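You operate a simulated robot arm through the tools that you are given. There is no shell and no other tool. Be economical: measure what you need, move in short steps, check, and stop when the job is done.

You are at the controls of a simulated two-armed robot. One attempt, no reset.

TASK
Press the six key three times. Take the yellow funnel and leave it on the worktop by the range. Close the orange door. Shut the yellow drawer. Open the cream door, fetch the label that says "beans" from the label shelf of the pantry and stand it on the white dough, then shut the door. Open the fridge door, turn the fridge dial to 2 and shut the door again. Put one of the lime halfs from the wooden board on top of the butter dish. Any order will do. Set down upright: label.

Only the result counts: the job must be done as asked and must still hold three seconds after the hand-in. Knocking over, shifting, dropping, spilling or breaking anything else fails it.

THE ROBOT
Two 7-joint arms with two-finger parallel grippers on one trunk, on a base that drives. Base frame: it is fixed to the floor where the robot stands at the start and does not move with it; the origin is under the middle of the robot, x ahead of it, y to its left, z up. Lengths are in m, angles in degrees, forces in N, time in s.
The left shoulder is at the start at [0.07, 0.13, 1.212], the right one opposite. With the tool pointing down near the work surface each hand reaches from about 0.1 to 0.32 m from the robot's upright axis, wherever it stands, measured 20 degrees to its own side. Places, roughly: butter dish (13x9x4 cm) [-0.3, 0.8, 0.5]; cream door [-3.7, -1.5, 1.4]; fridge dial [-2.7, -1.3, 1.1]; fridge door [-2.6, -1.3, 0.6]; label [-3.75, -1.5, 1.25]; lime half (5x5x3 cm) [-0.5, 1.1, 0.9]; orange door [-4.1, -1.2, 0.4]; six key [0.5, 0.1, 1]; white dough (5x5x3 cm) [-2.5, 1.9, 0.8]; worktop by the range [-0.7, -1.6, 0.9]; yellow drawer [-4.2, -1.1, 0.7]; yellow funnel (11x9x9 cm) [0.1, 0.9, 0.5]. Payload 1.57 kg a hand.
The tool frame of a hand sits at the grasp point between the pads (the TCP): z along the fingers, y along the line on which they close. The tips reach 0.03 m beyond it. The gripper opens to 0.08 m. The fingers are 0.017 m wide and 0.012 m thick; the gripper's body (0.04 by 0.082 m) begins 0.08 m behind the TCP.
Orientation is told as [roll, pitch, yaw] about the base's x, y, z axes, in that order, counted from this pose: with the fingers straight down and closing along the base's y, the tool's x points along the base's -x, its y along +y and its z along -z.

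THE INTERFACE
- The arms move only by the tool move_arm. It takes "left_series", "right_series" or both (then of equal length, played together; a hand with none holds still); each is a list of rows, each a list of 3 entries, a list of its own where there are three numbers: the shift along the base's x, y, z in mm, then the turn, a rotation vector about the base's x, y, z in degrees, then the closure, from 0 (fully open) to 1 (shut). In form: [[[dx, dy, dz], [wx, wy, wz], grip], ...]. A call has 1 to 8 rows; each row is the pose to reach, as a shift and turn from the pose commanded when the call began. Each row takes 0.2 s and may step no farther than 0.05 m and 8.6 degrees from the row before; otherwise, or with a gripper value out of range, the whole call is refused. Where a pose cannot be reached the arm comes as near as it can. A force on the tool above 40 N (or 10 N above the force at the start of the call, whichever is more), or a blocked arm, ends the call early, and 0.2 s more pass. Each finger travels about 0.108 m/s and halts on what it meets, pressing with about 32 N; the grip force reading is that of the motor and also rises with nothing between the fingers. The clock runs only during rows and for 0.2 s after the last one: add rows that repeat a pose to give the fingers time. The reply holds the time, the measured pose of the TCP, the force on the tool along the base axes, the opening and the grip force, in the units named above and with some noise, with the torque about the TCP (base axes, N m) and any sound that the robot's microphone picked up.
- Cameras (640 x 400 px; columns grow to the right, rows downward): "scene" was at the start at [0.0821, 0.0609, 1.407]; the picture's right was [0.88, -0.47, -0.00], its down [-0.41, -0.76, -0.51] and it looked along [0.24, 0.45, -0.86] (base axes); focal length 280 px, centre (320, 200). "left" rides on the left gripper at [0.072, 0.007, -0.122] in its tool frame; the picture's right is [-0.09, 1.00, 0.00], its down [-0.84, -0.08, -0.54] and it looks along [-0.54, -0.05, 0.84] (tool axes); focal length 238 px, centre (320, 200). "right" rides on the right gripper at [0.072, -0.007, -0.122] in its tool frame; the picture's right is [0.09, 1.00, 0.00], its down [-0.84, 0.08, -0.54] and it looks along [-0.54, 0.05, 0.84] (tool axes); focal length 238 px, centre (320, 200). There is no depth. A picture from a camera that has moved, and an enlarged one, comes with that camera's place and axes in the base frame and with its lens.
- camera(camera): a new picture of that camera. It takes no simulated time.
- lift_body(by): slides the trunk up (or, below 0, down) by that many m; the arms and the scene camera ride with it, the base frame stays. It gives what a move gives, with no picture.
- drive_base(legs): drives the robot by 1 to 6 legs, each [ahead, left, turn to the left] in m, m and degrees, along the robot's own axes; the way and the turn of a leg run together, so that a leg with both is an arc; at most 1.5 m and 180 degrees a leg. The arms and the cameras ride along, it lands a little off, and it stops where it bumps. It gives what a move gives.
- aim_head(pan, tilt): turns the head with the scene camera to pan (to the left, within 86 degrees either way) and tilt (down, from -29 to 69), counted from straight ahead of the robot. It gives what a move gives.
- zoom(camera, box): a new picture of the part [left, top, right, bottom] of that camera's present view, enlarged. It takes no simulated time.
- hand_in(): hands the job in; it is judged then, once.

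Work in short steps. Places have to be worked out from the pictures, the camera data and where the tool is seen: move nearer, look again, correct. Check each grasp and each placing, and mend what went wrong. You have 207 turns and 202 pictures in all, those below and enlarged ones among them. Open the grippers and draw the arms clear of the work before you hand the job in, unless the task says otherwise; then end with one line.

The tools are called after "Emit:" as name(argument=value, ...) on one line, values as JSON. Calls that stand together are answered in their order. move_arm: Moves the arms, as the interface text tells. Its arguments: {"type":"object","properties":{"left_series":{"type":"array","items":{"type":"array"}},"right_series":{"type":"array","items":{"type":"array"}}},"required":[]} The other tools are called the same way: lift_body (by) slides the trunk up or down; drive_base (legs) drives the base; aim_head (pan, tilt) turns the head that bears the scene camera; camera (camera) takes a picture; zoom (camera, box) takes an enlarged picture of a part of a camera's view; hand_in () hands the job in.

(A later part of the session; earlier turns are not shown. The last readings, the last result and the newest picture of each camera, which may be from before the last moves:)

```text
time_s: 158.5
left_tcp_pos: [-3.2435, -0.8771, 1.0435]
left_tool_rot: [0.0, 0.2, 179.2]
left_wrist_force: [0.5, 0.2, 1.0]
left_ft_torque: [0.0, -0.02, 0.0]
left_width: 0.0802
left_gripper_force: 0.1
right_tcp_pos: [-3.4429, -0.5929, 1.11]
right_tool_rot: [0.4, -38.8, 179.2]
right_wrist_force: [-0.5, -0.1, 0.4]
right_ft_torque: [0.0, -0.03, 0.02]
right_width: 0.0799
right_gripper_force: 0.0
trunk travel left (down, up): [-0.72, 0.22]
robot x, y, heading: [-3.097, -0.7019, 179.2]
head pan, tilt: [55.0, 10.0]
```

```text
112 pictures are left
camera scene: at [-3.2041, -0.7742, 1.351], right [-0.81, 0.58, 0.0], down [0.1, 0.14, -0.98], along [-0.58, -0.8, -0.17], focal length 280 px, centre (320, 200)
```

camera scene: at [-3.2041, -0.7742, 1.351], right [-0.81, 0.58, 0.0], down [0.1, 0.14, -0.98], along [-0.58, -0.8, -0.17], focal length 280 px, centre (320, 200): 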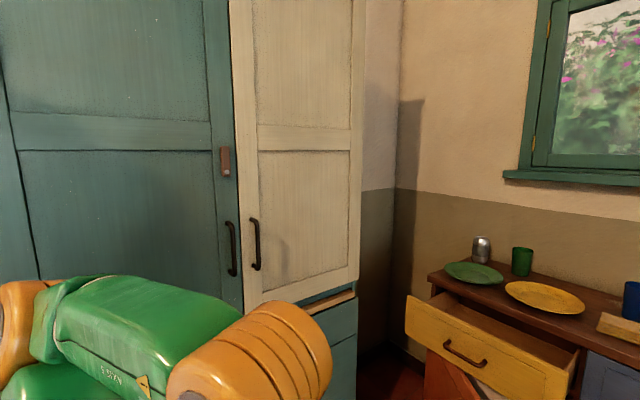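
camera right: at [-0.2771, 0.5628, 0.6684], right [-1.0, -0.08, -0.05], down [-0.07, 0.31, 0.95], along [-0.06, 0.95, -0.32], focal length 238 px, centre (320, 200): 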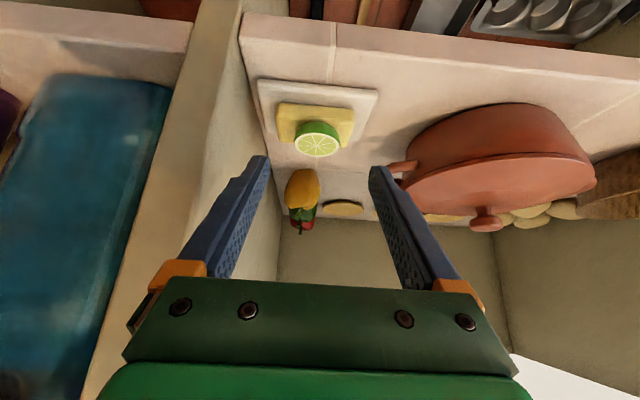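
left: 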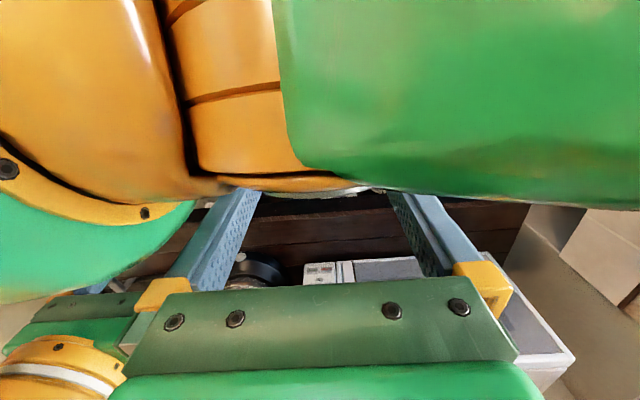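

The dresser is ahead: drawer front at x≈-4.08, closed plane ≈-4.24, y≈-1.13, z≈0.67. The orange door is below it, hinged at left and open about 40°. I position for the left hand and lower the trunk.

Emit:
drive_base(legs=[[0.45, 0, 0.8], [0, 0.2, 0]])

Emit:
lift_body(by=-0.33)

Emit:
move_arm(left_series=[[[-10, 0, 0], [0, 8, 0], 0.3], [[-20, 0, 0], [0, 16, 0], 0.6], [[-30, 0, 0], [0, 24, 0], 1], [[-45, 0, 0], [0, 32, 0], 1], [[-60, 0, 0], [0, 40, 0], 1], [[-80, 0, -10], [0, 48, 0], 1], [[-100, 0, -20], [0, 56, 0], 1], [[-120, 0, -30], [0, 64, 0], 1]])

Emit:
aim_head(pan=20, tilt=35)

Emit:
camera(camera="scene")

Emit:
camera(camera="left")

```text
time_s: 162.3
left_tcp_pos: [-3.6829, -1.07, 1.0434]
left_tool_rot: [0.1, 0.1, 179.7]
left_wrist_force: [-0.1, 0.0, 0.0]
left_ft_torque: [-0.01, -0.03, -0.03]
left_width: 0.08
left_gripper_force: 0.1
right_tcp_pos: [-3.8851, -0.7868, 1.1096]
right_tool_rot: [0.7, -38.8, 179.7]
right_wrist_force: [-0.2, -0.3, 0.2]
right_ft_torque: [0.02, -0.01, 0.0]
right_width: 0.0799
right_gripper_force: 0.0
trunk travel left (down, up): [-0.72, 0.22]
robot x, y, heading: [-3.539, -0.8934, 179.6]
head pan, tilt: [55.0, 10.0]
```

```text
time_s: 165.6
left_tcp_pos: [-3.6827, -1.0723, 0.7147]
left_tool_rot: [0.1, 0.1, 179.9]
left_wrist_force: [-0.2, 0.6, 0.6]
left_ft_torque: [-0.01, 0.02, 0.02]
left_width: 0.0799
left_gripper_force: 0.1
right_tcp_pos: [-3.8847, -0.7895, 0.7795]
right_tool_rot: [0.6, -38.8, 179.7]
right_wrist_force: [-0.4, 0.7, 0.4]
right_ft_torque: [-0.02, -0.03, -0.03]
right_width: 0.08
right_gripper_force: 0.2
trunk travel left (down, up): [-0.39, 0.55]
robot x, y, heading: [-3.5405, -0.8998, 180.0]
head pan, tilt: [55.0, 10.0]
```

```text
time_s: 166.7
left_tcp_pos: [-3.7303, -1.0697, 0.7492]
left_tool_rot: [-0.4, -32.2, -179.9]
left_wrist_force: [-3.2, 4.9, 4.2]
left_ft_torque: [-0.39, -0.7, 0.6]
left_width: 0.0
left_gripper_force: 21.2
left hand out of reach, approached as far as the arm can: row 2, 3, 4, 5
right_tcp_pos: [-3.8848, -0.7891, 0.7784]
right_tool_rot: [0.5, -38.8, 179.7]
right_wrist_force: [0.4, -0.1, -0.2]
right_ft_torque: [0.0, 0.02, 0.01]
right_width: 0.0798
right_gripper_force: 0.1
trunk travel left (down, up): [-0.39, 0.55]
robot x, y, heading: [-3.5403, -0.8927, 180.0]
head pan, tilt: [55.0, 10.0]
stopped in row 5 (left hand): the force on the tool passed its limit at 61 N (the readings are from after the stop); the commanded pose is now the measured one
```

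```text
time_s: 167.7
left_tcp_pos: [-3.7303, -1.0705, 0.7481]
left_tool_rot: [-0.3, -32.1, -179.8]
left_wrist_force: [0.1, 4.1, 6.5]
left_ft_torque: [-0.35, -0.82, 0.54]
left_width: 0.0001
left_gripper_force: 21.3
right_tcp_pos: [-3.8855, -0.7897, 0.779]
right_tool_rot: [0.5, -38.7, 179.8]
right_wrist_force: [-0.3, -0.4, 0.1]
right_ft_torque: [-0.02, -0.01, 0.0]
right_width: 0.0799
right_gripper_force: 0.0
trunk travel left (down, up): [-0.39, 0.55]
robot x, y, heading: [-3.5406, -0.8981, 179.9]
head pan, tilt: [20.0, 35.0]
```

```text
111 pictures are left
camera scene: at [-3.6738, -0.9232, 0.981], right [-0.34, 0.94, 0.0], down [0.54, 0.2, -0.82], along [-0.77, -0.28, -0.57], focal length 280 px, centre (320, 200)
```

scene: 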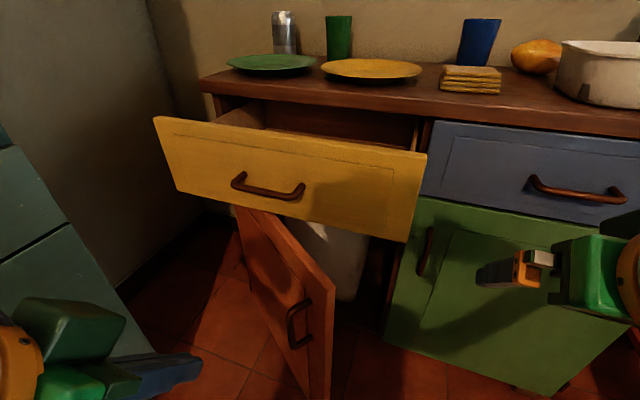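

```text
110 pictures are left
camera left: at [-3.6062, -1.0766, 0.8138], right [-0.08, -1.0, 0.04], down [-0.42, 0.07, 0.9], along [-0.9, 0.05, -0.42], focal length 238 px, centre (320, 200)
```

left: 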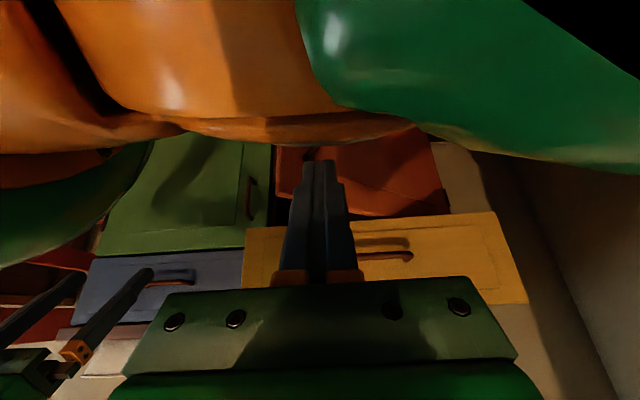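

The left arm is folded too tightly against itself. I move the hand forward and out before tilting further.

Emit:
move_arm(left_series=[[[-10, 0, 10], [0, -5, 0], 1], [[-35, 5, 25], [0, -8, 0], 1], [[-70, 10, 40], [0, -8, 0], 1], [[-105, 15, 45], [0, -5, 0], 1], [[-135, 20, 45], [0, 0, 0], 1], [[-155, 25, 40], [0, 5, 0], 1], [[-165, 25, 35], [0, 10, 0], 1]])

Emit:
camera(camera="left")

Emit:
camera(camera="scene")

```text
time_s: 169.3
left_tcp_pos: [-3.8954, -1.0462, 0.7836]
left_tool_rot: [-0.5, -42.1, -179.8]
left_wrist_force: [0.1, 0.6, -0.1]
left_ft_torque: [-0.02, -0.03, 0.02]
left_width: 0.0001
left_gripper_force: 21.5
right_tcp_pos: [-3.884, -0.7894, 0.779]
right_tool_rot: [0.5, -38.7, 179.8]
right_wrist_force: [0.3, 0.0, 0.0]
right_ft_torque: [-0.01, -0.01, 0.02]
right_width: 0.0799
right_gripper_force: 0.1
trunk travel left (down, up): [-0.39, 0.55]
robot x, y, heading: [-3.5416, -0.8954, 179.8]
head pan, tilt: [20.0, 35.0]
```

```text
109 pictures are left
camera left: at [-3.7624, -1.0518, 0.8262], right [-0.07, -1.0, 0.06], down [-0.26, 0.07, 0.96], along [-0.96, 0.05, -0.26], focal length 238 px, centre (320, 200)
```

left: 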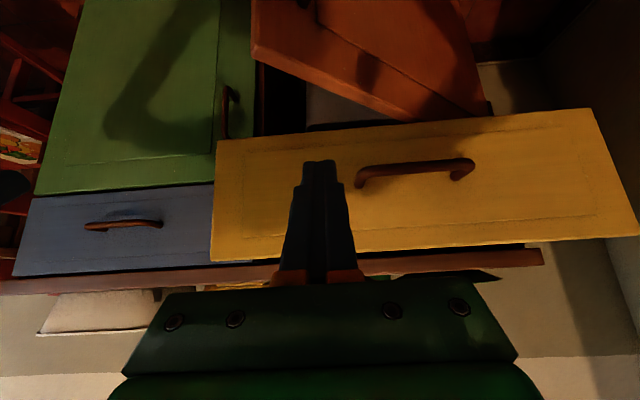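

```text
108 pictures are left
camera scene: at [-3.6738, -0.9232, 0.9809], right [-0.34, 0.94, 0.0], down [0.54, 0.19, -0.82], along [-0.77, -0.28, -0.57], focal length 280 px, centre (320, 200)
```

scene: 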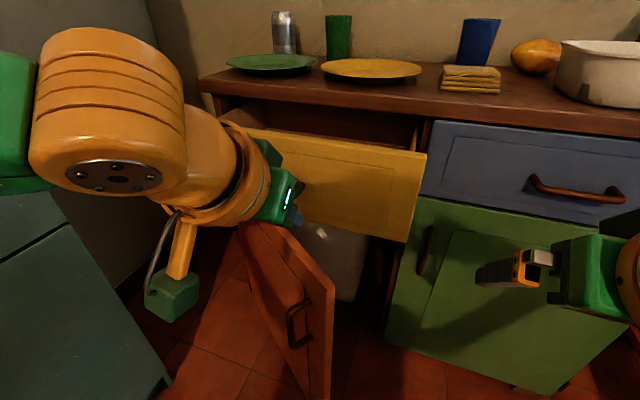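

The drawer face spans z≈0.64–0.81 with its handle at z≈0.715. I drive 8 cm closer, then line up at y≈-1.15, z≈0.77 above the handle and push.

Emit:
drive_base(legs=[[0.08, 0, 0]])

Emit:
move_arm(left_series=[[[0, -25, 0], [0, 5, 0], 1], [[0, -50, 0], [0, 10, 0], 1], [[0, -75, 0], [0, 15, 0], 1], [[0, -100, 0], [0, 20, 0], 1], [[-30, -100, 0], [0, 20, 0], 1], [[-60, -100, 0], [0, 20, 0], 1], [[-80, -100, 0], [0, 20, 0], 1]])

Emit:
camera(camera="left")

Emit:
camera(camera="scene")

```text
time_s: 170.3
left_tcp_pos: [-3.9754, -1.0441, 0.7837]
left_tool_rot: [-0.5, -42.2, -179.8]
left_wrist_force: [0.2, -0.5, -0.4]
left_ft_torque: [-0.03, -0.02, 0.02]
left_width: 0.0
left_gripper_force: 20.8
right_tcp_pos: [-3.9631, -0.7903, 0.7783]
right_tool_rot: [0.5, -38.7, 179.7]
right_wrist_force: [0.1, 0.7, 0.0]
right_ft_torque: [0.03, 0.0, -0.01]
right_width: 0.0798
right_gripper_force: 0.1
trunk travel left (down, up): [-0.39, 0.55]
robot x, y, heading: [-3.6203, -0.8944, 179.8]
head pan, tilt: [20.0, 35.0]
```

```text
time_s: 171.9
left_tcp_pos: [-4.0551, -1.1445, 0.7842]
left_tool_rot: [-0.6, -62.1, -179.6]
left_wrist_force: [0.3, 0.1, 0.0]
left_ft_torque: [-0.02, 0.02, -0.01]
left_width: 0.0
left_gripper_force: 21.4
right_tcp_pos: [-3.9637, -0.79, 0.7801]
right_tool_rot: [0.5, -38.8, 179.8]
right_wrist_force: [-0.3, -0.8, -1.0]
right_ft_torque: [0.0, 0.0, -0.01]
right_width: 0.0801
right_gripper_force: 0.0
trunk travel left (down, up): [-0.39, 0.55]
robot x, y, heading: [-3.6235, -0.8956, 179.8]
head pan, tilt: [20.0, 35.0]
```

```text
107 pictures are left
camera left: at [-3.9153, -1.1513, 0.7771], right [-0.05, -1.0, 0.08], down [0.09, 0.07, 0.99], along [-1.0, 0.05, 0.08], focal length 238 px, centre (320, 200)
```

left: 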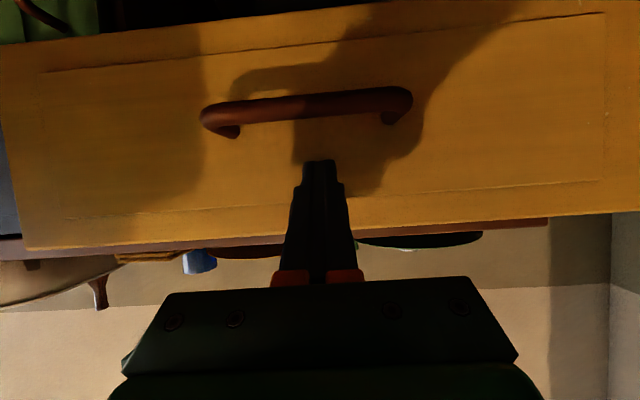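

```text
106 pictures are left
camera scene: at [-3.7531, -0.9229, 0.9809], right [-0.34, 0.94, 0.0], down [0.54, 0.2, -0.82], along [-0.77, -0.28, -0.57], focal length 280 px, centre (320, 200)
```

scene: 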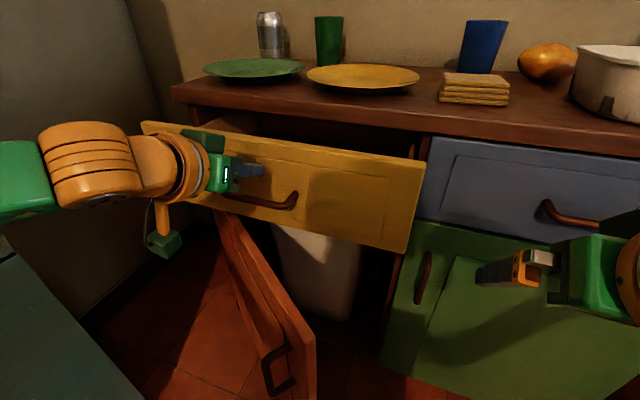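

The fingertips sit above the handle near the centre. I push inward.

Emit:
move_arm(left_series=[[[-20, 0, 0], [0, 0, 0], 1], [[-40, 0, 0], [0, 0, 0], 1], [[-60, 0, 0], [0, 0, 0], 1], [[-80, 0, 0], [0, 0, 0], 1], [[-100, 0, 0], [0, 0, 0], 1], [[-120, 0, 0], [0, 0, 0], 1], [[-140, 0, 0], [0, 0, 0], 1]])

Emit:
camera(camera="scene")

```text
time_s: 173.3
left_tcp_pos: [-4.1616, -1.1451, 0.7861]
left_tool_rot: [-0.6, -61.8, -179.4]
left_wrist_force: [26.2, 2.3, 6.5]
left_ft_torque: [0.2, 0.0, -0.04]
left_width: 0.0002
left_gripper_force: 21.7
right_tcp_pos: [-3.9564, -0.789, 0.7824]
right_tool_rot: [0.8, -39.4, 179.9]
right_wrist_force: [0.5, 0.8, -0.7]
right_ft_torque: [-0.02, 0.0, -0.02]
right_width: 0.0802
right_gripper_force: 0.1
trunk travel left (down, up): [-0.39, 0.55]
robot x, y, heading: [-3.6163, -0.8934, -180.1]
head pan, tilt: [20.0, 35.0]
stopped in row 7 (left hand): the force on the tool passed its limit at 61 N (the readings are from after the stop); the commanded pose is now the measured one
```

```text
105 pictures are left
camera scene: at [-3.7431, -0.9219, 0.9825], right [-0.34, 0.94, 0.0], down [0.53, 0.2, -0.82], along [-0.77, -0.28, -0.57], focal length 280 px, centre (320, 200)
```

scene: 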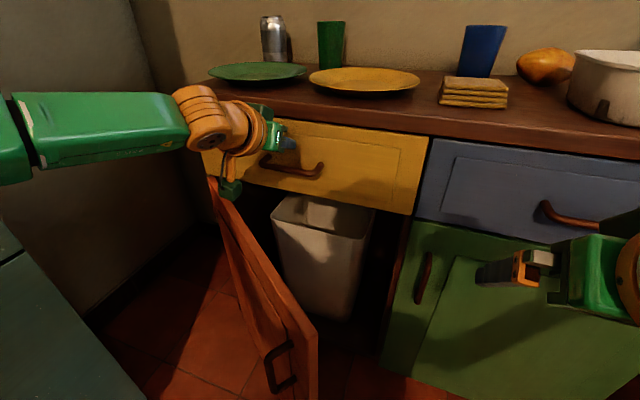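

The drawer looks shut, pushed to a hard stop. I retract and verify it is flush.

Emit:
move_arm(left_series=[[[30, 0, 0], [0, 0, 0], 1], [[70, 0, 0], [0, 0, 0], 1], [[110, 10, 0], [0, 0, 0], 1], [[150, 30, 0], [0, 0, 0], 1], [[190, 50, 0], [0, 0, 0], 1]])

Emit:
camera(camera="scene")

Emit:
camera(camera="left")

```text
time_s: 174.5
left_tcp_pos: [-3.9805, -1.0944, 0.7839]
left_tool_rot: [-0.7, -61.0, -179.4]
left_wrist_force: [-0.4, -0.4, 1.3]
left_ft_torque: [0.0, 0.0, 0.0]
left_width: 0.0001
left_gripper_force: 21.0
left hand out of reach, approached as far as the arm can: row 5
right_tcp_pos: [-3.9641, -0.7901, 0.7784]
right_tool_rot: [0.5, -38.8, 179.8]
right_wrist_force: [-0.4, -0.1, 0.8]
right_ft_torque: [-0.05, 0.02, 0.0]
right_width: 0.08
right_gripper_force: 0.0
trunk travel left (down, up): [-0.39, 0.55]
robot x, y, heading: [-3.6198, -0.8931, -180.2]
head pan, tilt: [20.0, 35.0]
```

```text
104 pictures are left
camera scene: at [-3.7517, -0.9229, 0.981], right [-0.34, 0.94, 0.0], down [0.54, 0.2, -0.82], along [-0.77, -0.28, -0.57], focal length 280 px, centre (320, 200)
```

scene: 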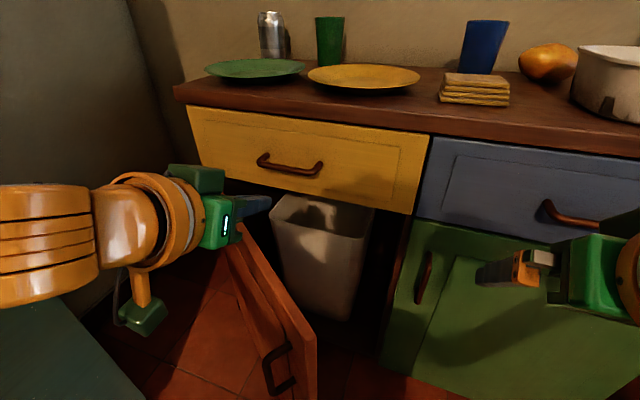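

```text
103 pictures are left
camera left: at [-3.8417, -1.1012, 0.7801], right [-0.04, -1.0, 0.08], down [0.07, 0.07, 0.99], along [-1.0, 0.05, 0.07], focal length 238 px, centre (320, 200)
```

left: 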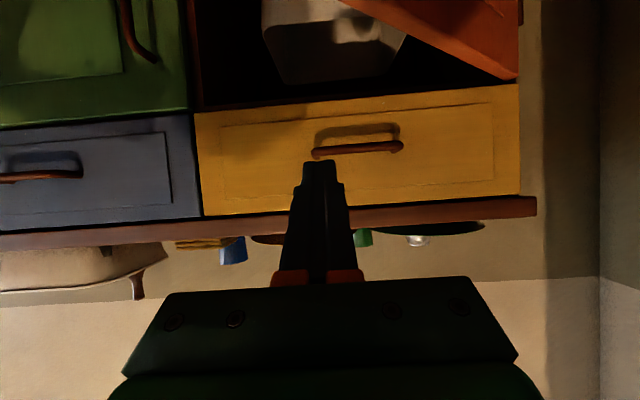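

Flush. Now the orange door: its free edge is near (-3.94, -1.01). I back up 12 cm, lower the hand to z≈0.5, and look.

Emit:
drive_base(legs=[[-0.12, 0, 0]])

Emit:
lift_body(by=-0.27)

Emit:
aim_head(pan=15, tilt=30)

Emit:
camera(camera="scene")

Emit:
camera(camera="left")

```text
time_s: 175.8
left_tcp_pos: [-3.8612, -1.0963, 0.7839]
left_tool_rot: [-0.6, -61.0, -179.4]
left_wrist_force: [0.6, 0.3, 0.1]
left_ft_torque: [-0.01, -0.01, 0.03]
left_width: 0.0
left_gripper_force: 20.8
right_tcp_pos: [-3.8417, -0.7913, 0.7789]
right_tool_rot: [0.5, -38.7, 179.8]
right_wrist_force: [0.3, -0.9, 1.4]
right_ft_torque: [0.02, 0.03, -0.02]
right_width: 0.0799
right_gripper_force: 0.1
trunk travel left (down, up): [-0.39, 0.55]
robot x, y, heading: [-3.4938, -0.8938, 180.0]
head pan, tilt: [20.0, 35.0]
```

```text
time_s: 178.5
left_tcp_pos: [-3.8619, -1.0947, 0.5138]
left_tool_rot: [-0.6, -61.0, -179.4]
left_wrist_force: [0.3, 0.3, -0.4]
left_ft_torque: [-0.02, 0.02, 0.0]
left_width: 0.0
left_gripper_force: 21.8
right_tcp_pos: [-3.842, -0.7906, 0.5089]
right_tool_rot: [0.5, -38.8, 179.9]
right_wrist_force: [-0.5, -0.1, 0.3]
right_ft_torque: [-0.01, 0.0, 0.01]
right_width: 0.0799
right_gripper_force: 0.1
trunk travel left (down, up): [-0.12, 0.82]
robot x, y, heading: [-3.5026, -0.8961, 180.1]
head pan, tilt: [20.0, 35.0]
```

```text
time_s: 179.2
left_tcp_pos: [-3.8624, -1.0949, 0.5129]
left_tool_rot: [-0.7, -60.9, -179.5]
left_wrist_force: [-0.2, 0.1, -0.6]
left_ft_torque: [-0.01, 0.0, 0.02]
left_width: 0.0
left_gripper_force: 21.2
right_tcp_pos: [-3.8427, -0.7909, 0.5094]
right_tool_rot: [0.5, -38.8, 179.9]
right_wrist_force: [-0.3, 0.1, -0.3]
right_ft_torque: [-0.01, 0.0, 0.0]
right_width: 0.0802
right_gripper_force: 0.1
trunk travel left (down, up): [-0.12, 0.82]
robot x, y, heading: [-3.4981, -0.8946, 180.0]
head pan, tilt: [15.0, 30.0]
```

```text
102 pictures are left
camera scene: at [-3.636, -0.9164, 0.7187], right [-0.26, 0.97, 0.0], down [0.48, 0.13, -0.87], along [-0.84, -0.22, -0.5], focal length 280 px, centre (320, 200)
```

scene: 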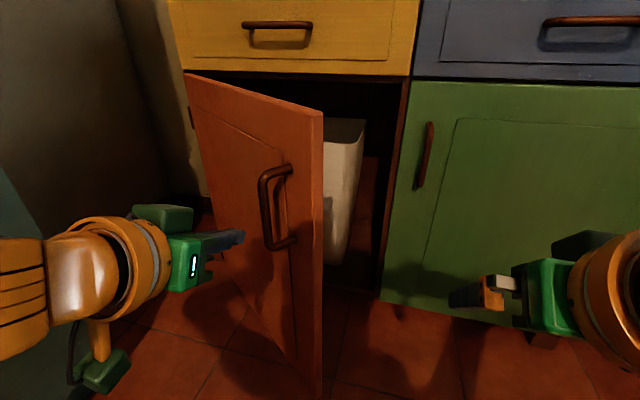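

```text
101 pictures are left
camera left: at [-3.7219, -1.1015, 0.5101], right [-0.04, -1.0, 0.08], down [0.07, 0.07, 1.0], along [-1.0, 0.05, 0.06], focal length 238 px, centre (320, 200)
```

left: 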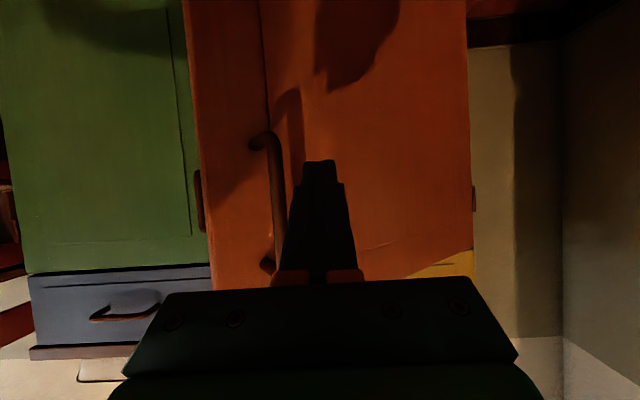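

The fingertip faces the door just inside its handle. I push straight in -x.

Emit:
move_arm(left_series=[[[-40, 0, 0], [0, 0, 0], 1], [[-80, 0, 0], [0, 0, 0], 1], [[-115, 0, 0], [0, 0, 0], 1], [[-150, 0, 0], [0, 0, 0], 1], [[-185, 0, 0], [0, 0, 0], 1], [[-220, 0, 0], [0, 0, 0], 1], [[-250, 0, 0], [0, 0, 0], 1]])

Emit:
camera(camera="scene")

```text
time_s: 180.8
left_tcp_pos: [-4.1084, -1.0968, 0.512]
left_tool_rot: [-0.2, -61.0, -179.9]
left_wrist_force: [-0.4, -0.7, 0.6]
left_ft_torque: [0.02, -0.04, 0.01]
left_width: 0.0
left_gripper_force: 21.4
right_tcp_pos: [-3.8432, -0.7909, 0.5086]
right_tool_rot: [0.4, -38.6, 179.9]
right_wrist_force: [0.0, 0.0, 0.2]
right_ft_torque: [0.0, 0.03, 0.0]
right_width: 0.0802
right_gripper_force: 0.0
trunk travel left (down, up): [-0.12, 0.82]
robot x, y, heading: [-3.4953, -0.8972, 179.8]
head pan, tilt: [15.0, 30.0]
```

```text
100 pictures are left
camera scene: at [-3.6363, -0.9165, 0.7187], right [-0.26, 0.97, 0.0], down [0.48, 0.13, -0.87], along [-0.84, -0.22, -0.5], focal length 280 px, centre (320, 200)
```

scene: 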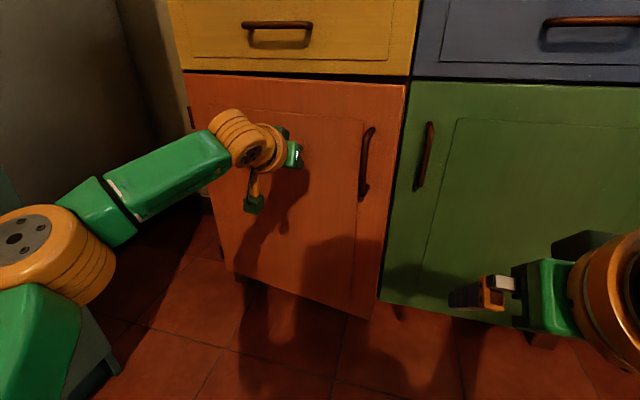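

Nearly there; I push further.

Emit:
move_arm(left_series=[[[-15, 0, 0], [0, 0, 0], 1], [[-30, 0, 0], [0, 0, 0], 1], [[-45, 0, 0], [0, 0, 0], 1], [[-60, 0, 0], [0, 0, 0], 1], [[-75, 0, 0], [0, 0, 0], 1]])

Emit:
camera(camera="scene")

```text
time_s: 182.0
left_tcp_pos: [-4.1209, -1.1157, 0.5003]
left_tool_rot: [-0.6, -61.0, -179.5]
left_wrist_force: [-0.3, -0.2, 0.0]
left_ft_torque: [-0.02, -0.02, 0.03]
left_width: 0.0
left_gripper_force: 21.2
left hand out of reach, approached as far as the arm can: row 1, 2, 3, 4, 5
right_tcp_pos: [-3.8432, -0.7898, 0.5089]
right_tool_rot: [0.5, -38.9, 180.0]
right_wrist_force: [-0.4, -0.1, -1.4]
right_ft_torque: [0.03, 0.01, 0.01]
right_width: 0.0802
right_gripper_force: 0.1
trunk travel left (down, up): [-0.12, 0.82]
robot x, y, heading: [-3.4978, -0.8934, 179.9]
head pan, tilt: [15.0, 30.0]
```

```text
99 pictures are left
camera scene: at [-3.6361, -0.9164, 0.7187], right [-0.26, 0.97, 0.0], down [0.48, 0.13, -0.87], along [-0.84, -0.22, -0.5], focal length 280 px, centre (320, 200)
```

scene: 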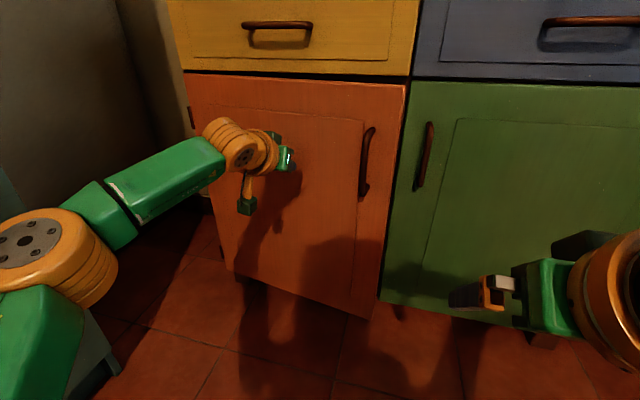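

I'm at the reach limit, so I drive the base forward to finish the push.

Emit:
drive_base(legs=[[0.06, 0, 0]])

Emit:
camera(camera="scene")

```text
time_s: 183.0
left_tcp_pos: [-4.1619, -1.1142, 0.5008]
left_tool_rot: [-0.7, -60.3, -179.4]
left_wrist_force: [13.3, 2.1, 5.8]
left_ft_torque: [-0.02, 0.05, -0.05]
left_width: 0.0001
left_gripper_force: 21.4
right_tcp_pos: [-3.8876, -0.7912, 0.5107]
right_tool_rot: [0.6, -38.9, -179.9]
right_wrist_force: [-0.1, 0.1, 0.8]
right_ft_torque: [0.0, -0.01, 0.0]
right_width: 0.0799
right_gripper_force: 0.0
trunk travel left (down, up): [-0.12, 0.82]
robot x, y, heading: [-3.5462, -0.8986, -179.6]
head pan, tilt: [15.0, 30.0]
stopped in leg 1: the force on the tool passed its limit at 120 N (the readings are from after the stop); the commanded pose is now the measured one
```

```text
98 pictures are left
camera scene: at [-3.68, -0.9163, 0.7193], right [-0.26, 0.97, 0.0], down [0.48, 0.13, -0.87], along [-0.84, -0.23, -0.5], focal length 280 px, centre (320, 200)
```

scene: 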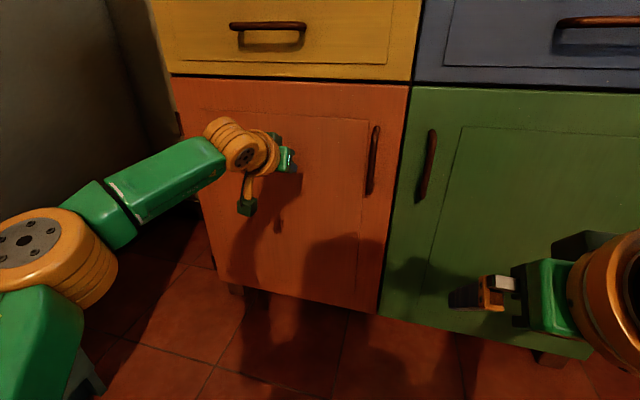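

The orange door is shut against its stop. I back away, retract the left hand, raise the trunk, and face the pantry (heading -90°).

Emit:
drive_base(legs=[[-0.3, 0, 0]])

Emit:
camera(camera="scene")

Emit:
move_arm(left_series=[[[40, 10, 5], [0, -4, 0], 0.8], [[80, 20, 10], [0, -8, 0], 0.5], [[120, 35, 15], [0, -12, 0], 0.2], [[160, 50, 20], [0, -16, 0], 0], [[200, 65, 25], [0, -20, 0], 0], [[230, 75, 30], [0, -22, 0], 0]])

Emit:
lift_body(by=0.4)

Emit:
lift_body(by=0.3)

Emit:
drive_base(legs=[[0, -0.25, 0], [0, 0, 90]])

Emit:
aim_head(pan=0, tilt=15)

Emit:
camera(camera="scene")

```text
time_s: 185.0
left_tcp_pos: [-3.8607, -1.112, 0.4993]
left_tool_rot: [-0.8, -60.1, -179.5]
left_wrist_force: [0.6, -0.4, 0.0]
left_ft_torque: [0.01, -0.02, 0.03]
left_width: 0.0
left_gripper_force: 21.1
right_tcp_pos: [-3.5856, -0.7891, 0.5086]
right_tool_rot: [0.5, -38.8, 179.7]
right_wrist_force: [0.4, 0.2, 0.1]
right_ft_torque: [0.0, 0.0, 0.01]
right_width: 0.0799
right_gripper_force: 0.0
trunk travel left (down, up): [-0.12, 0.82]
robot x, y, heading: [-3.2403, -0.8912, 179.8]
head pan, tilt: [15.0, 30.0]
```

```text
97 pictures are left
camera scene: at [-3.3795, -0.916, 0.7187], right [-0.26, 0.97, 0.0], down [0.48, 0.13, -0.87], along [-0.84, -0.22, -0.5], focal length 280 px, centre (320, 200)
```

scene: 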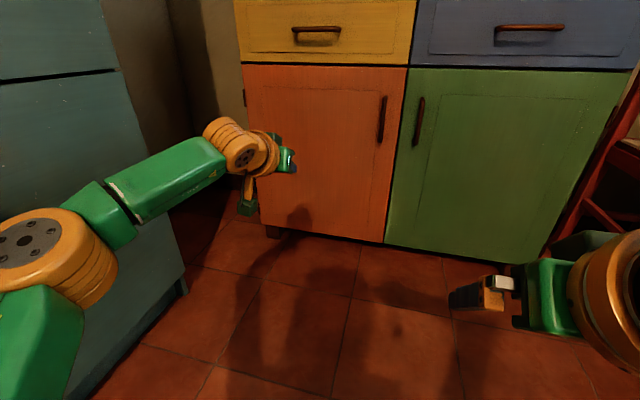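

```text
time_s: 186.4
left_tcp_pos: [-3.6324, -1.0368, 0.5271]
left_tool_rot: [-0.4, -37.8, -179.7]
left_wrist_force: [-0.2, 0.0, -0.6]
left_ft_torque: [-0.01, -0.04, 0.02]
left_width: 0.0798
left_gripper_force: 0.1
right_tcp_pos: [-3.5867, -0.7894, 0.5085]
right_tool_rot: [0.6, -38.7, 179.8]
right_wrist_force: [-0.2, -0.7, 0.2]
right_ft_torque: [0.02, 0.01, 0.01]
right_width: 0.0797
right_gripper_force: 0.1
trunk travel left (down, up): [-0.12, 0.82]
robot x, y, heading: [-3.2418, -0.8939, 180.1]
head pan, tilt: [15.0, 30.0]
```

```text
time_s: 190.3
left_tcp_pos: [-3.6322, -1.0377, 0.9275]
left_tool_rot: [-0.5, -38.0, -179.7]
left_wrist_force: [-0.8, -0.5, 0.1]
left_ft_torque: [0.02, -0.01, -0.03]
left_width: 0.08
left_gripper_force: 0.1
right_tcp_pos: [-3.586, -0.7897, 0.9089]
right_tool_rot: [0.5, -38.7, 179.9]
right_wrist_force: [0.1, -0.3, 0.8]
right_ft_torque: [0.0, 0.02, -0.02]
right_width: 0.08
right_gripper_force: 0.0
trunk travel left (down, up): [-0.52, 0.42]
robot x, y, heading: [-3.2415, -0.9003, 179.9]
head pan, tilt: [15.0, 30.0]
```

```text
time_s: 193.3
left_tcp_pos: [-3.6322, -1.0374, 1.2272]
left_tool_rot: [-0.6, -37.9, -179.7]
left_wrist_force: [0.0, -0.6, -0.3]
left_ft_torque: [-0.02, 0.0, 0.02]
left_width: 0.08
left_gripper_force: 0.1
right_tcp_pos: [-3.5854, -0.7898, 1.2083]
right_tool_rot: [0.5, -38.7, 179.8]
right_wrist_force: [-0.2, 0.3, 0.6]
right_ft_torque: [0.03, -0.02, 0.03]
right_width: 0.08
right_gripper_force: 0.0
trunk travel left (down, up): [-0.82, 0.12]
robot x, y, heading: [-3.2443, -0.8898, 180.0]
head pan, tilt: [15.0, 30.0]
```

```text
time_s: 198.9
left_tcp_pos: [-3.1079, -1.0415, 1.2284]
left_tool_rot: [-0.4, -38.0, -91.0]
left_wrist_force: [0.6, 0.5, -0.6]
left_ft_torque: [0.0, -0.02, 0.02]
left_width: 0.0799
left_gripper_force: 0.1
right_tcp_pos: [-3.3548, -0.9892, 1.2089]
right_tool_rot: [0.5, -38.8, -91.5]
right_wrist_force: [0.3, 0.2, 0.1]
right_ft_torque: [0.0, 0.01, 0.02]
right_width: 0.0799
right_gripper_force: 0.0
trunk travel left (down, up): [-0.82, 0.12]
robot x, y, heading: [-3.2411, -0.6484, -91.2]
head pan, tilt: [15.0, 30.0]
```

```text
time_s: 199.6
left_tcp_pos: [-3.1084, -1.0406, 1.2282]
left_tool_rot: [-0.5, -38.0, -91.0]
left_wrist_force: [-0.8, 0.4, 0.9]
left_ft_torque: [0.03, 0.01, 0.03]
left_width: 0.0797
left_gripper_force: 0.0
right_tcp_pos: [-3.3543, -0.989, 1.209]
right_tool_rot: [0.5, -38.7, -91.4]
right_wrist_force: [-0.7, 1.1, -0.1]
right_ft_torque: [-0.02, 0.04, -0.02]
right_width: 0.0797
right_gripper_force: 0.0
trunk travel left (down, up): [-0.82, 0.12]
robot x, y, heading: [-3.2396, -0.6478, -91.5]
head pan, tilt: [0.0, 15.0]
```

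```text
96 pictures are left
camera scene: at [-3.2446, -0.7891, 1.4428], right [-1.0, 0.02, 0.0], down [0.01, 0.26, -0.97], along [-0.02, -0.97, -0.26], focal length 280 px, centre (320, 200)
```

scene: 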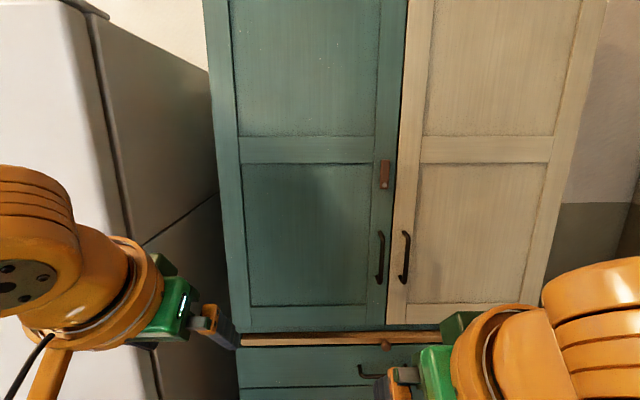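

Both dresser parts are flush. The cream door's handle is near (-3.48, -1.44, 1.1). I shift right and turn the left tool close to horizontal for a close look.

Emit:
drive_base(legs=[[0, -0.29, 1.5], [0.1, 0, 0]])

Emit:
move_arm(left_series=[[[0, -10, -10], [8, 0, 0], 0], [[0, -20, -20], [16, 0, 0], 0], [[0, -30, -35], [24, 0, 0], 0], [[0, -45, -50], [32, 0, 0], 0], [[0, -60, -70], [37, 0, 0], 0]])

Emit:
camera(camera="left")

Emit:
camera(camera="scene")

```text
time_s: 202.4
left_tcp_pos: [-3.3826, -1.1274, 1.2297]
left_tool_rot: [-0.5, -38.3, -89.2]
left_wrist_force: [-0.8, 0.7, 0.5]
left_ft_torque: [0.0, 0.0, 0.0]
left_width: 0.0799
left_gripper_force: 0.2
right_tcp_pos: [-3.6308, -1.0833, 1.2106]
right_tool_rot: [0.6, -39.1, -89.6]
right_wrist_force: [-0.3, 0.0, 0.1]
right_ft_torque: [0.01, 0.01, 0.0]
right_width: 0.0802
right_gripper_force: 0.0
trunk travel left (down, up): [-0.82, 0.12]
robot x, y, heading: [-3.5312, -0.7441, -89.7]
head pan, tilt: [0.0, 15.0]
```

```text
time_s: 203.6
left_tcp_pos: [-3.3438, -1.1394, 1.1518]
left_tool_rot: [0.0, -1.0, -89.2]
left_wrist_force: [-0.1, 0.9, -1.0]
left_ft_torque: [0.02, -0.01, 0.01]
left_width: 0.0804
left_gripper_force: 0.0
left hand out of reach, approached as far as the arm can: row 3, 4, 5
right_tcp_pos: [-3.6307, -1.0894, 1.2085]
right_tool_rot: [0.5, -38.7, -89.5]
right_wrist_force: [0.1, 0.7, -0.2]
right_ft_torque: [0.01, -0.03, 0.0]
right_width: 0.08
right_gripper_force: 0.1
trunk travel left (down, up): [-0.82, 0.12]
robot x, y, heading: [-3.5327, -0.7436, -89.6]
head pan, tilt: [0.0, 15.0]
```

```text
95 pictures are left
camera left: at [-3.3392, -1.0652, 1.274], right [1.0, -0.08, 0.0], down [-0.07, -0.83, 0.55], along [-0.04, -0.55, -0.83], focal length 238 px, centre (320, 200)
```

left: 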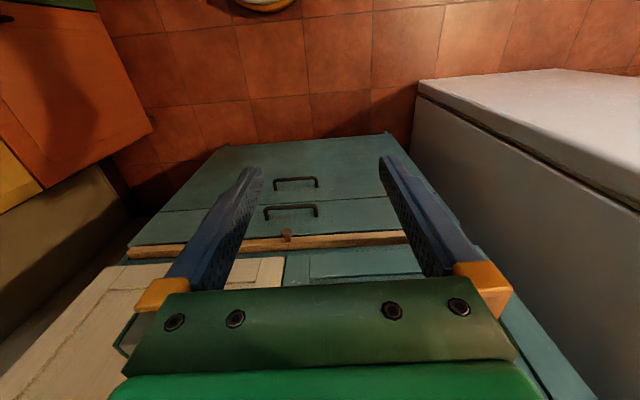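

```text
94 pictures are left
camera scene: at [-3.5277, -0.8861, 1.4428], right [-1.0, -0.01, 0.0], down [0.0, 0.26, -0.97], along [0.01, -0.97, -0.26], focal length 280 px, centre (320, 200)
```

scene: 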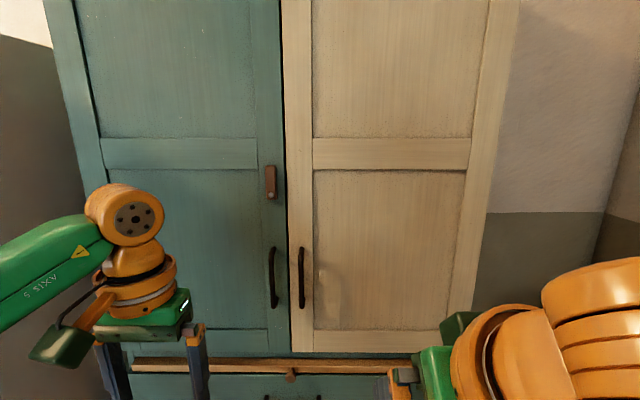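

I turned the wrong way; the scene view triangulates the handle at (-3.478, -1.458, 1.107). I rotate the tool the other way toward horizontal.

Emit:
move_arm(left_series=[[[-10, 0, 0], [-8, 0, 0], 0.2], [[-20, 0, 0], [-16, 0, 0], 0.4], [[-30, -5, 0], [-24, 0, 0], 0.4], [[-40, -10, 0], [-32, 0, 0], 0.4], [[-50, -20, -5], [-40, 0, 0], 0.4], [[-60, -30, -10], [-48, 0, 0], 0.4], [[-70, -40, -15], [-56, 0, 0], 0.4], [[-78, -50, -20], [-64, 0, 0], 0.4]])

Emit:
camera(camera="left")

Emit:
camera(camera="scene")

```text
time_s: 205.4
left_tcp_pos: [-3.4208, -1.1935, 1.1333]
left_tool_rot: [-1.7, -65.0, -88.1]
left_wrist_force: [-0.7, -0.2, -0.1]
left_ft_torque: [-0.02, 0.04, -0.02]
left_width: 0.0479
left_gripper_force: 0.1
right_tcp_pos: [-3.6303, -1.0895, 1.2086]
right_tool_rot: [0.4, -38.6, -89.5]
right_wrist_force: [-0.7, -0.2, -0.9]
right_ft_torque: [0.02, -0.06, 0.03]
right_width: 0.0799
right_gripper_force: 0.0
trunk travel left (down, up): [-0.82, 0.12]
robot x, y, heading: [-3.5295, -0.7438, -89.5]
head pan, tilt: [0.0, 15.0]
```

```text
93 pictures are left
camera left: at [-3.416, -1.0517, 1.119], right [1.0, -0.03, 0.07], down [-0.07, 0.14, 0.99], along [-0.04, -0.99, 0.13], focal length 238 px, centre (320, 200)
```

left: 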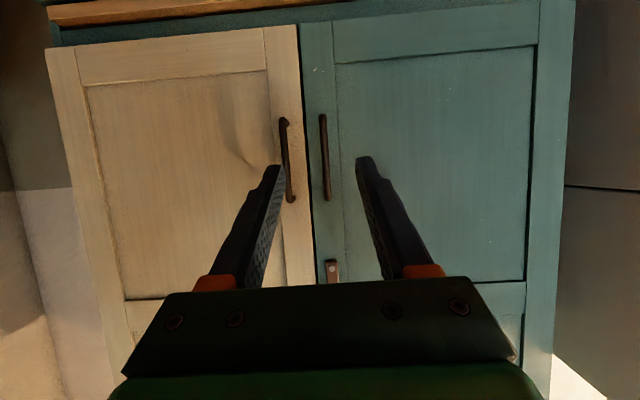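

```text
92 pictures are left
camera scene: at [-3.5277, -0.8871, 1.4427], right [-1.0, -0.01, 0.0], down [0.0, 0.26, -0.97], along [0.01, -0.97, -0.26], focal length 280 px, centre (320, 200)
```

scene: 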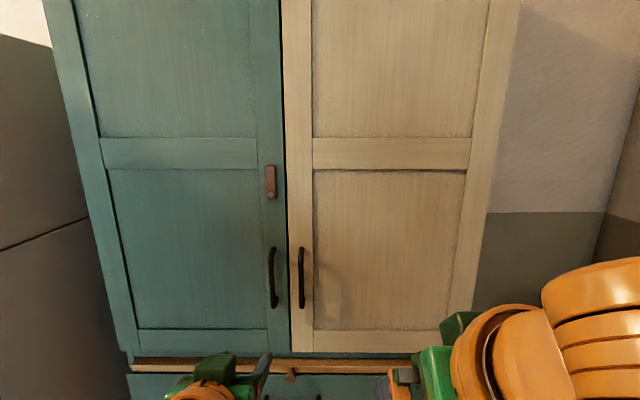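

The two handles are 6.6 cm apart. I drive 12 cm closer and line up on the cream handle with about a 4 cm opening.

Emit:
drive_base(legs=[[0.12, 0, 0]])

Emit:
move_arm(left_series=[[[-30, -20, -8], [0, 0, 0], 0.5], [[-58, -40, -16], [0, 0, 0], 0.5], [[-58, -65, -20], [0, 0, 0], 0.5], [[-58, -85, -20], [0, 0, 0], 0.5], [[-58, -85, -20], [0, 0, 0], 0.5]])

Emit:
camera(camera="left")

Emit:
camera(camera="scene")

```text
time_s: 206.6
left_tcp_pos: [-3.4188, -1.3057, 1.1345]
left_tool_rot: [-1.5, -65.2, -88.2]
left_wrist_force: [-0.2, -0.2, 0.5]
left_ft_torque: [0.0, 0.01, 0.02]
left_width: 0.0479
left_gripper_force: 0.0
right_tcp_pos: [-3.6289, -1.2041, 1.21]
right_tool_rot: [0.4, -38.9, -89.5]
right_wrist_force: [0.4, 0.0, 0.0]
right_ft_torque: [0.01, -0.02, 0.0]
right_width: 0.0801
right_gripper_force: 0.1
trunk travel left (down, up): [-0.82, 0.12]
robot x, y, heading: [-3.5286, -0.8607, -89.5]
head pan, tilt: [0.0, 15.0]
```

```text
time_s: 207.8
left_tcp_pos: [-3.4276, -1.3713, 1.1242]
left_tool_rot: [-1.3, -65.1, -88.4]
left_wrist_force: [0.1, -0.3, 0.4]
left_ft_torque: [0.01, -0.01, -0.02]
left_width: 0.04
left_gripper_force: 0.0
left hand out of reach, approached as far as the arm can: row 1, 2, 3, 4, 5
right_tcp_pos: [-3.6295, -1.2059, 1.2092]
right_tool_rot: [0.5, -38.7, -89.5]
right_wrist_force: [0.0, 0.7, 0.8]
right_ft_torque: [0.03, -0.01, 0.02]
right_width: 0.0799
right_gripper_force: 0.1
trunk travel left (down, up): [-0.82, 0.12]
robot x, y, heading: [-3.5303, -0.8573, -89.5]
head pan, tilt: [0.0, 15.0]
```

```text
91 pictures are left
camera left: at [-3.4227, -1.2292, 1.1109], right [1.0, -0.03, 0.07], down [-0.07, 0.14, 0.99], along [-0.04, -0.99, 0.14], focal length 238 px, centre (320, 200)
```

left: 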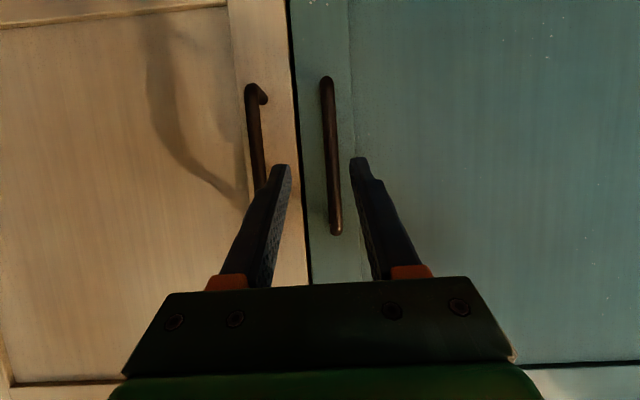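

```text
90 pictures are left
camera scene: at [-3.5268, -1.0027, 1.443], right [-1.0, -0.01, 0.0], down [0.0, 0.26, -0.97], along [0.01, -0.97, -0.26], focal length 280 px, centre (320, 200)
```

scene: 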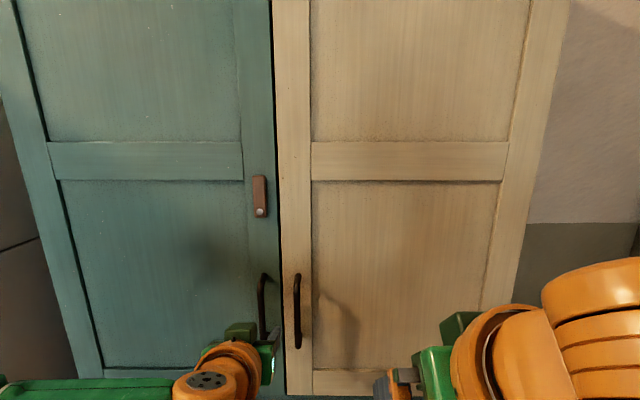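

The left hand prefers targets on its own side, so I shift the base 10 cm to the right to bring the handle into its range.

Emit:
drive_base(legs=[[0, -0.1, 0]])

Emit:
move_arm(left_series=[[[10, -2, 0], [0, 0, 0], 0.5], [[20, -5, 0], [0, 0, 0], 0.5], [[20, -5, 0], [0, 0, 0], 0.5]])

Emit:
camera(camera="left")

Emit:
camera(camera="scene")

```text
time_s: 208.9
left_tcp_pos: [-3.5218, -1.3722, 1.123]
left_tool_rot: [-2.0, -65.0, -87.5]
left_wrist_force: [0.3, 0.6, -0.1]
left_ft_torque: [0.02, 0.0, -0.03]
left_width: 0.04
left_gripper_force: 0.0
right_tcp_pos: [-3.7245, -1.2082, 1.2088]
right_tool_rot: [0.3, -38.7, -89.1]
right_wrist_force: [0.2, 0.7, 0.5]
right_ft_torque: [0.01, -0.02, -0.03]
right_width: 0.08
right_gripper_force: 0.0
trunk travel left (down, up): [-0.82, 0.12]
robot x, y, heading: [-3.6295, -0.8641, -89.4]
head pan, tilt: [0.0, 15.0]
```

```text
time_s: 209.8
left_tcp_pos: [-3.5073, -1.3764, 1.1237]
left_tool_rot: [-1.4, -65.0, -88.2]
left_wrist_force: [-1.1, 0.4, -0.2]
left_ft_torque: [0.0, 0.03, 0.01]
left_width: 0.04
left_gripper_force: 0.0
right_tcp_pos: [-3.7303, -1.2088, 1.2086]
right_tool_rot: [0.5, -38.7, -89.3]
right_wrist_force: [-0.6, 0.4, 0.4]
right_ft_torque: [-0.04, -0.01, 0.02]
right_width: 0.0799
right_gripper_force: 0.1
trunk travel left (down, up): [-0.82, 0.12]
robot x, y, heading: [-3.6299, -0.8618, -89.4]
head pan, tilt: [0.0, 15.0]
```

```text
89 pictures are left
camera left: at [-3.5039, -1.2352, 1.1105], right [1.0, -0.03, 0.07], down [-0.07, 0.14, 0.99], along [-0.04, -0.99, 0.13], focal length 238 px, centre (320, 200)
```

left: 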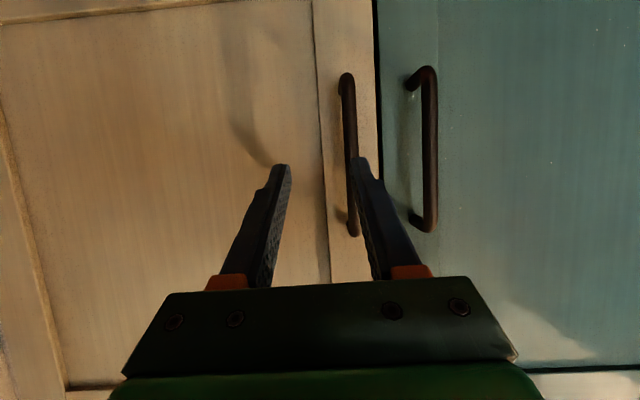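

```text
88 pictures are left
camera scene: at [-3.6282, -1.0047, 1.4429], right [-1.0, -0.01, 0.0], down [0.0, 0.26, -0.97], along [0.01, -0.97, -0.26], focal length 280 px, centre (320, 200)
```

scene: 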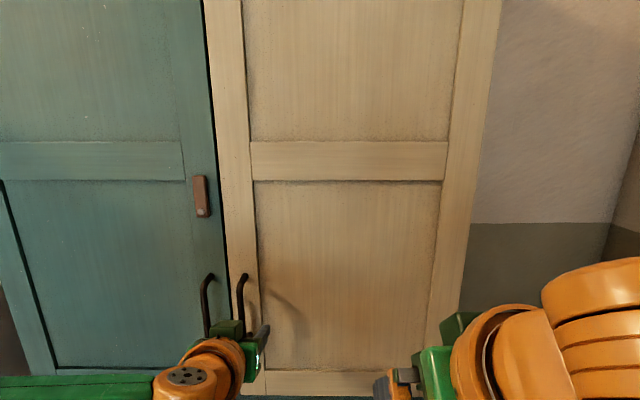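

The handle is at x≈-3.482. I move 25 mm over, then forward onto the bar, and grip.

Emit:
move_arm(left_series=[[[13, 0, -3], [0, 0, 0], 0.5], [[26, 0, -6], [0, 0, 0], 0.5], [[26, -25, -8], [0, 0, 0], 0.5], [[26, -50, -8], [0, 0, 0], 0.5], [[26, -70, -8], [0, 0, 0], 0.5], [[26, -70, -8], [0, 0, 0], 0.5]])

Emit:
camera(camera="left")

Emit:
zoom(camera="scene", box=[160, 250, 320, 400])

```text
time_s: 211.2
left_tcp_pos: [-3.478, -1.4428, 1.1175]
left_tool_rot: [-1.6, -65.1, -88.1]
left_wrist_force: [-1.0, -0.4, 0.2]
left_ft_torque: [-0.01, -0.02, -0.02]
left_width: 0.0397
left_gripper_force: 0.0
left hand out of reach, approached as far as the arm can: row 5, 6
right_tcp_pos: [-3.7284, -1.208, 1.209]
right_tool_rot: [0.5, -38.8, -89.4]
right_wrist_force: [1.0, -0.3, -0.4]
right_ft_torque: [0.01, -0.02, 0.01]
right_width: 0.0798
right_gripper_force: 0.1
trunk travel left (down, up): [-0.82, 0.12]
robot x, y, heading: [-3.6285, -0.865, -89.4]
head pan, tilt: [0.0, 15.0]
```

```text
87 pictures are left
camera left: at [-3.4737, -1.3015, 1.103], right [1.0, -0.03, 0.07], down [-0.07, 0.14, 0.99], along [-0.04, -0.99, 0.14], focal length 238 px, centre (320, 200)
```

left: 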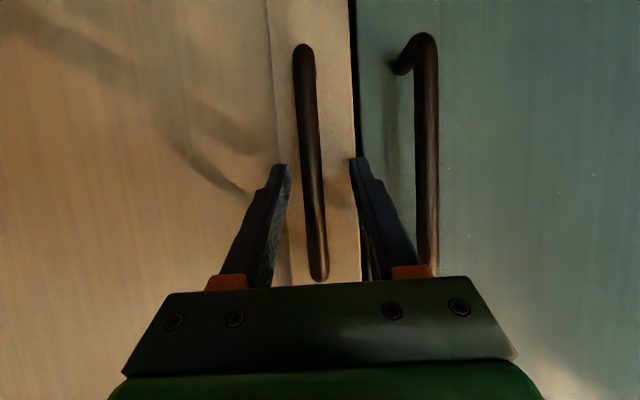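

```text
2.67 times, centred on (240, 325) of scene
camera zoom: at [-3.6272, -1.004, 1.443], right [-1.0, -0.01, 0.0], down [0.0, 0.26, -0.97], along [0.01, -0.97, -0.26], focal length 747 px, centre (533, -133)
```

zoom: 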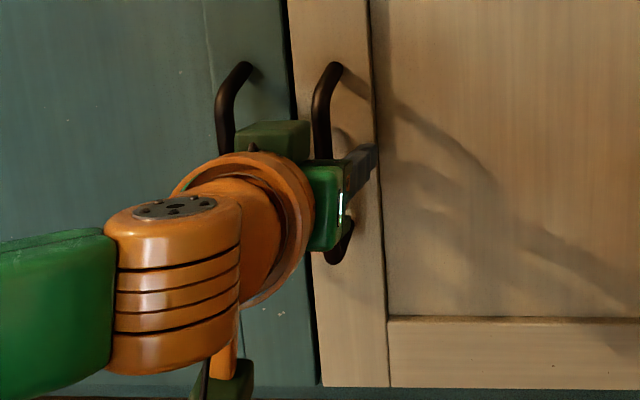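

The bar is between the fingers, so I close.

Emit:
move_arm(left_series=[[[0, 0, 0], [0, 0, 0], 0.7], [[0, 0, 0], [0, 0, 0], 0.9], [[0, 0, 0], [0, 0, 0], 1], [[0, 0, 0], [0, 0, 0], 1]])

Emit:
camera(camera="left")

```text
time_s: 212.2
left_tcp_pos: [-3.4821, -1.4442, 1.1155]
left_tool_rot: [-1.1, -65.0, -88.6]
left_wrist_force: [-5.6, 1.3, -3.1]
left_ft_torque: [-0.14, -0.3, -0.09]
left_width: 0.0118
left_gripper_force: 29.8
right_tcp_pos: [-3.7316, -1.2087, 1.2085]
right_tool_rot: [0.7, -38.7, -89.6]
right_wrist_force: [0.9, 0.4, 0.2]
right_ft_torque: [-0.02, -0.01, 0.0]
right_width: 0.0798
right_gripper_force: 0.0
trunk travel left (down, up): [-0.82, 0.12]
robot x, y, heading: [-3.6271, -0.8647, -89.3]
head pan, tilt: [0.0, 15.0]
```

```text
85 pictures are left
camera left: at [-3.4772, -1.3022, 1.103], right [1.0, -0.03, 0.07], down [-0.07, 0.14, 0.99], along [-0.04, -0.99, 0.13], focal length 238 px, centre (320, 200)
```

left: 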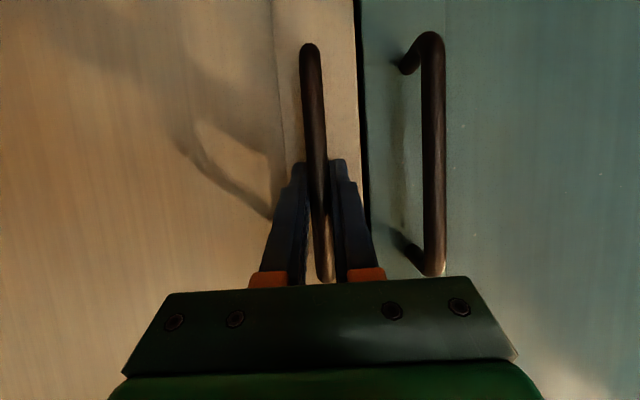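

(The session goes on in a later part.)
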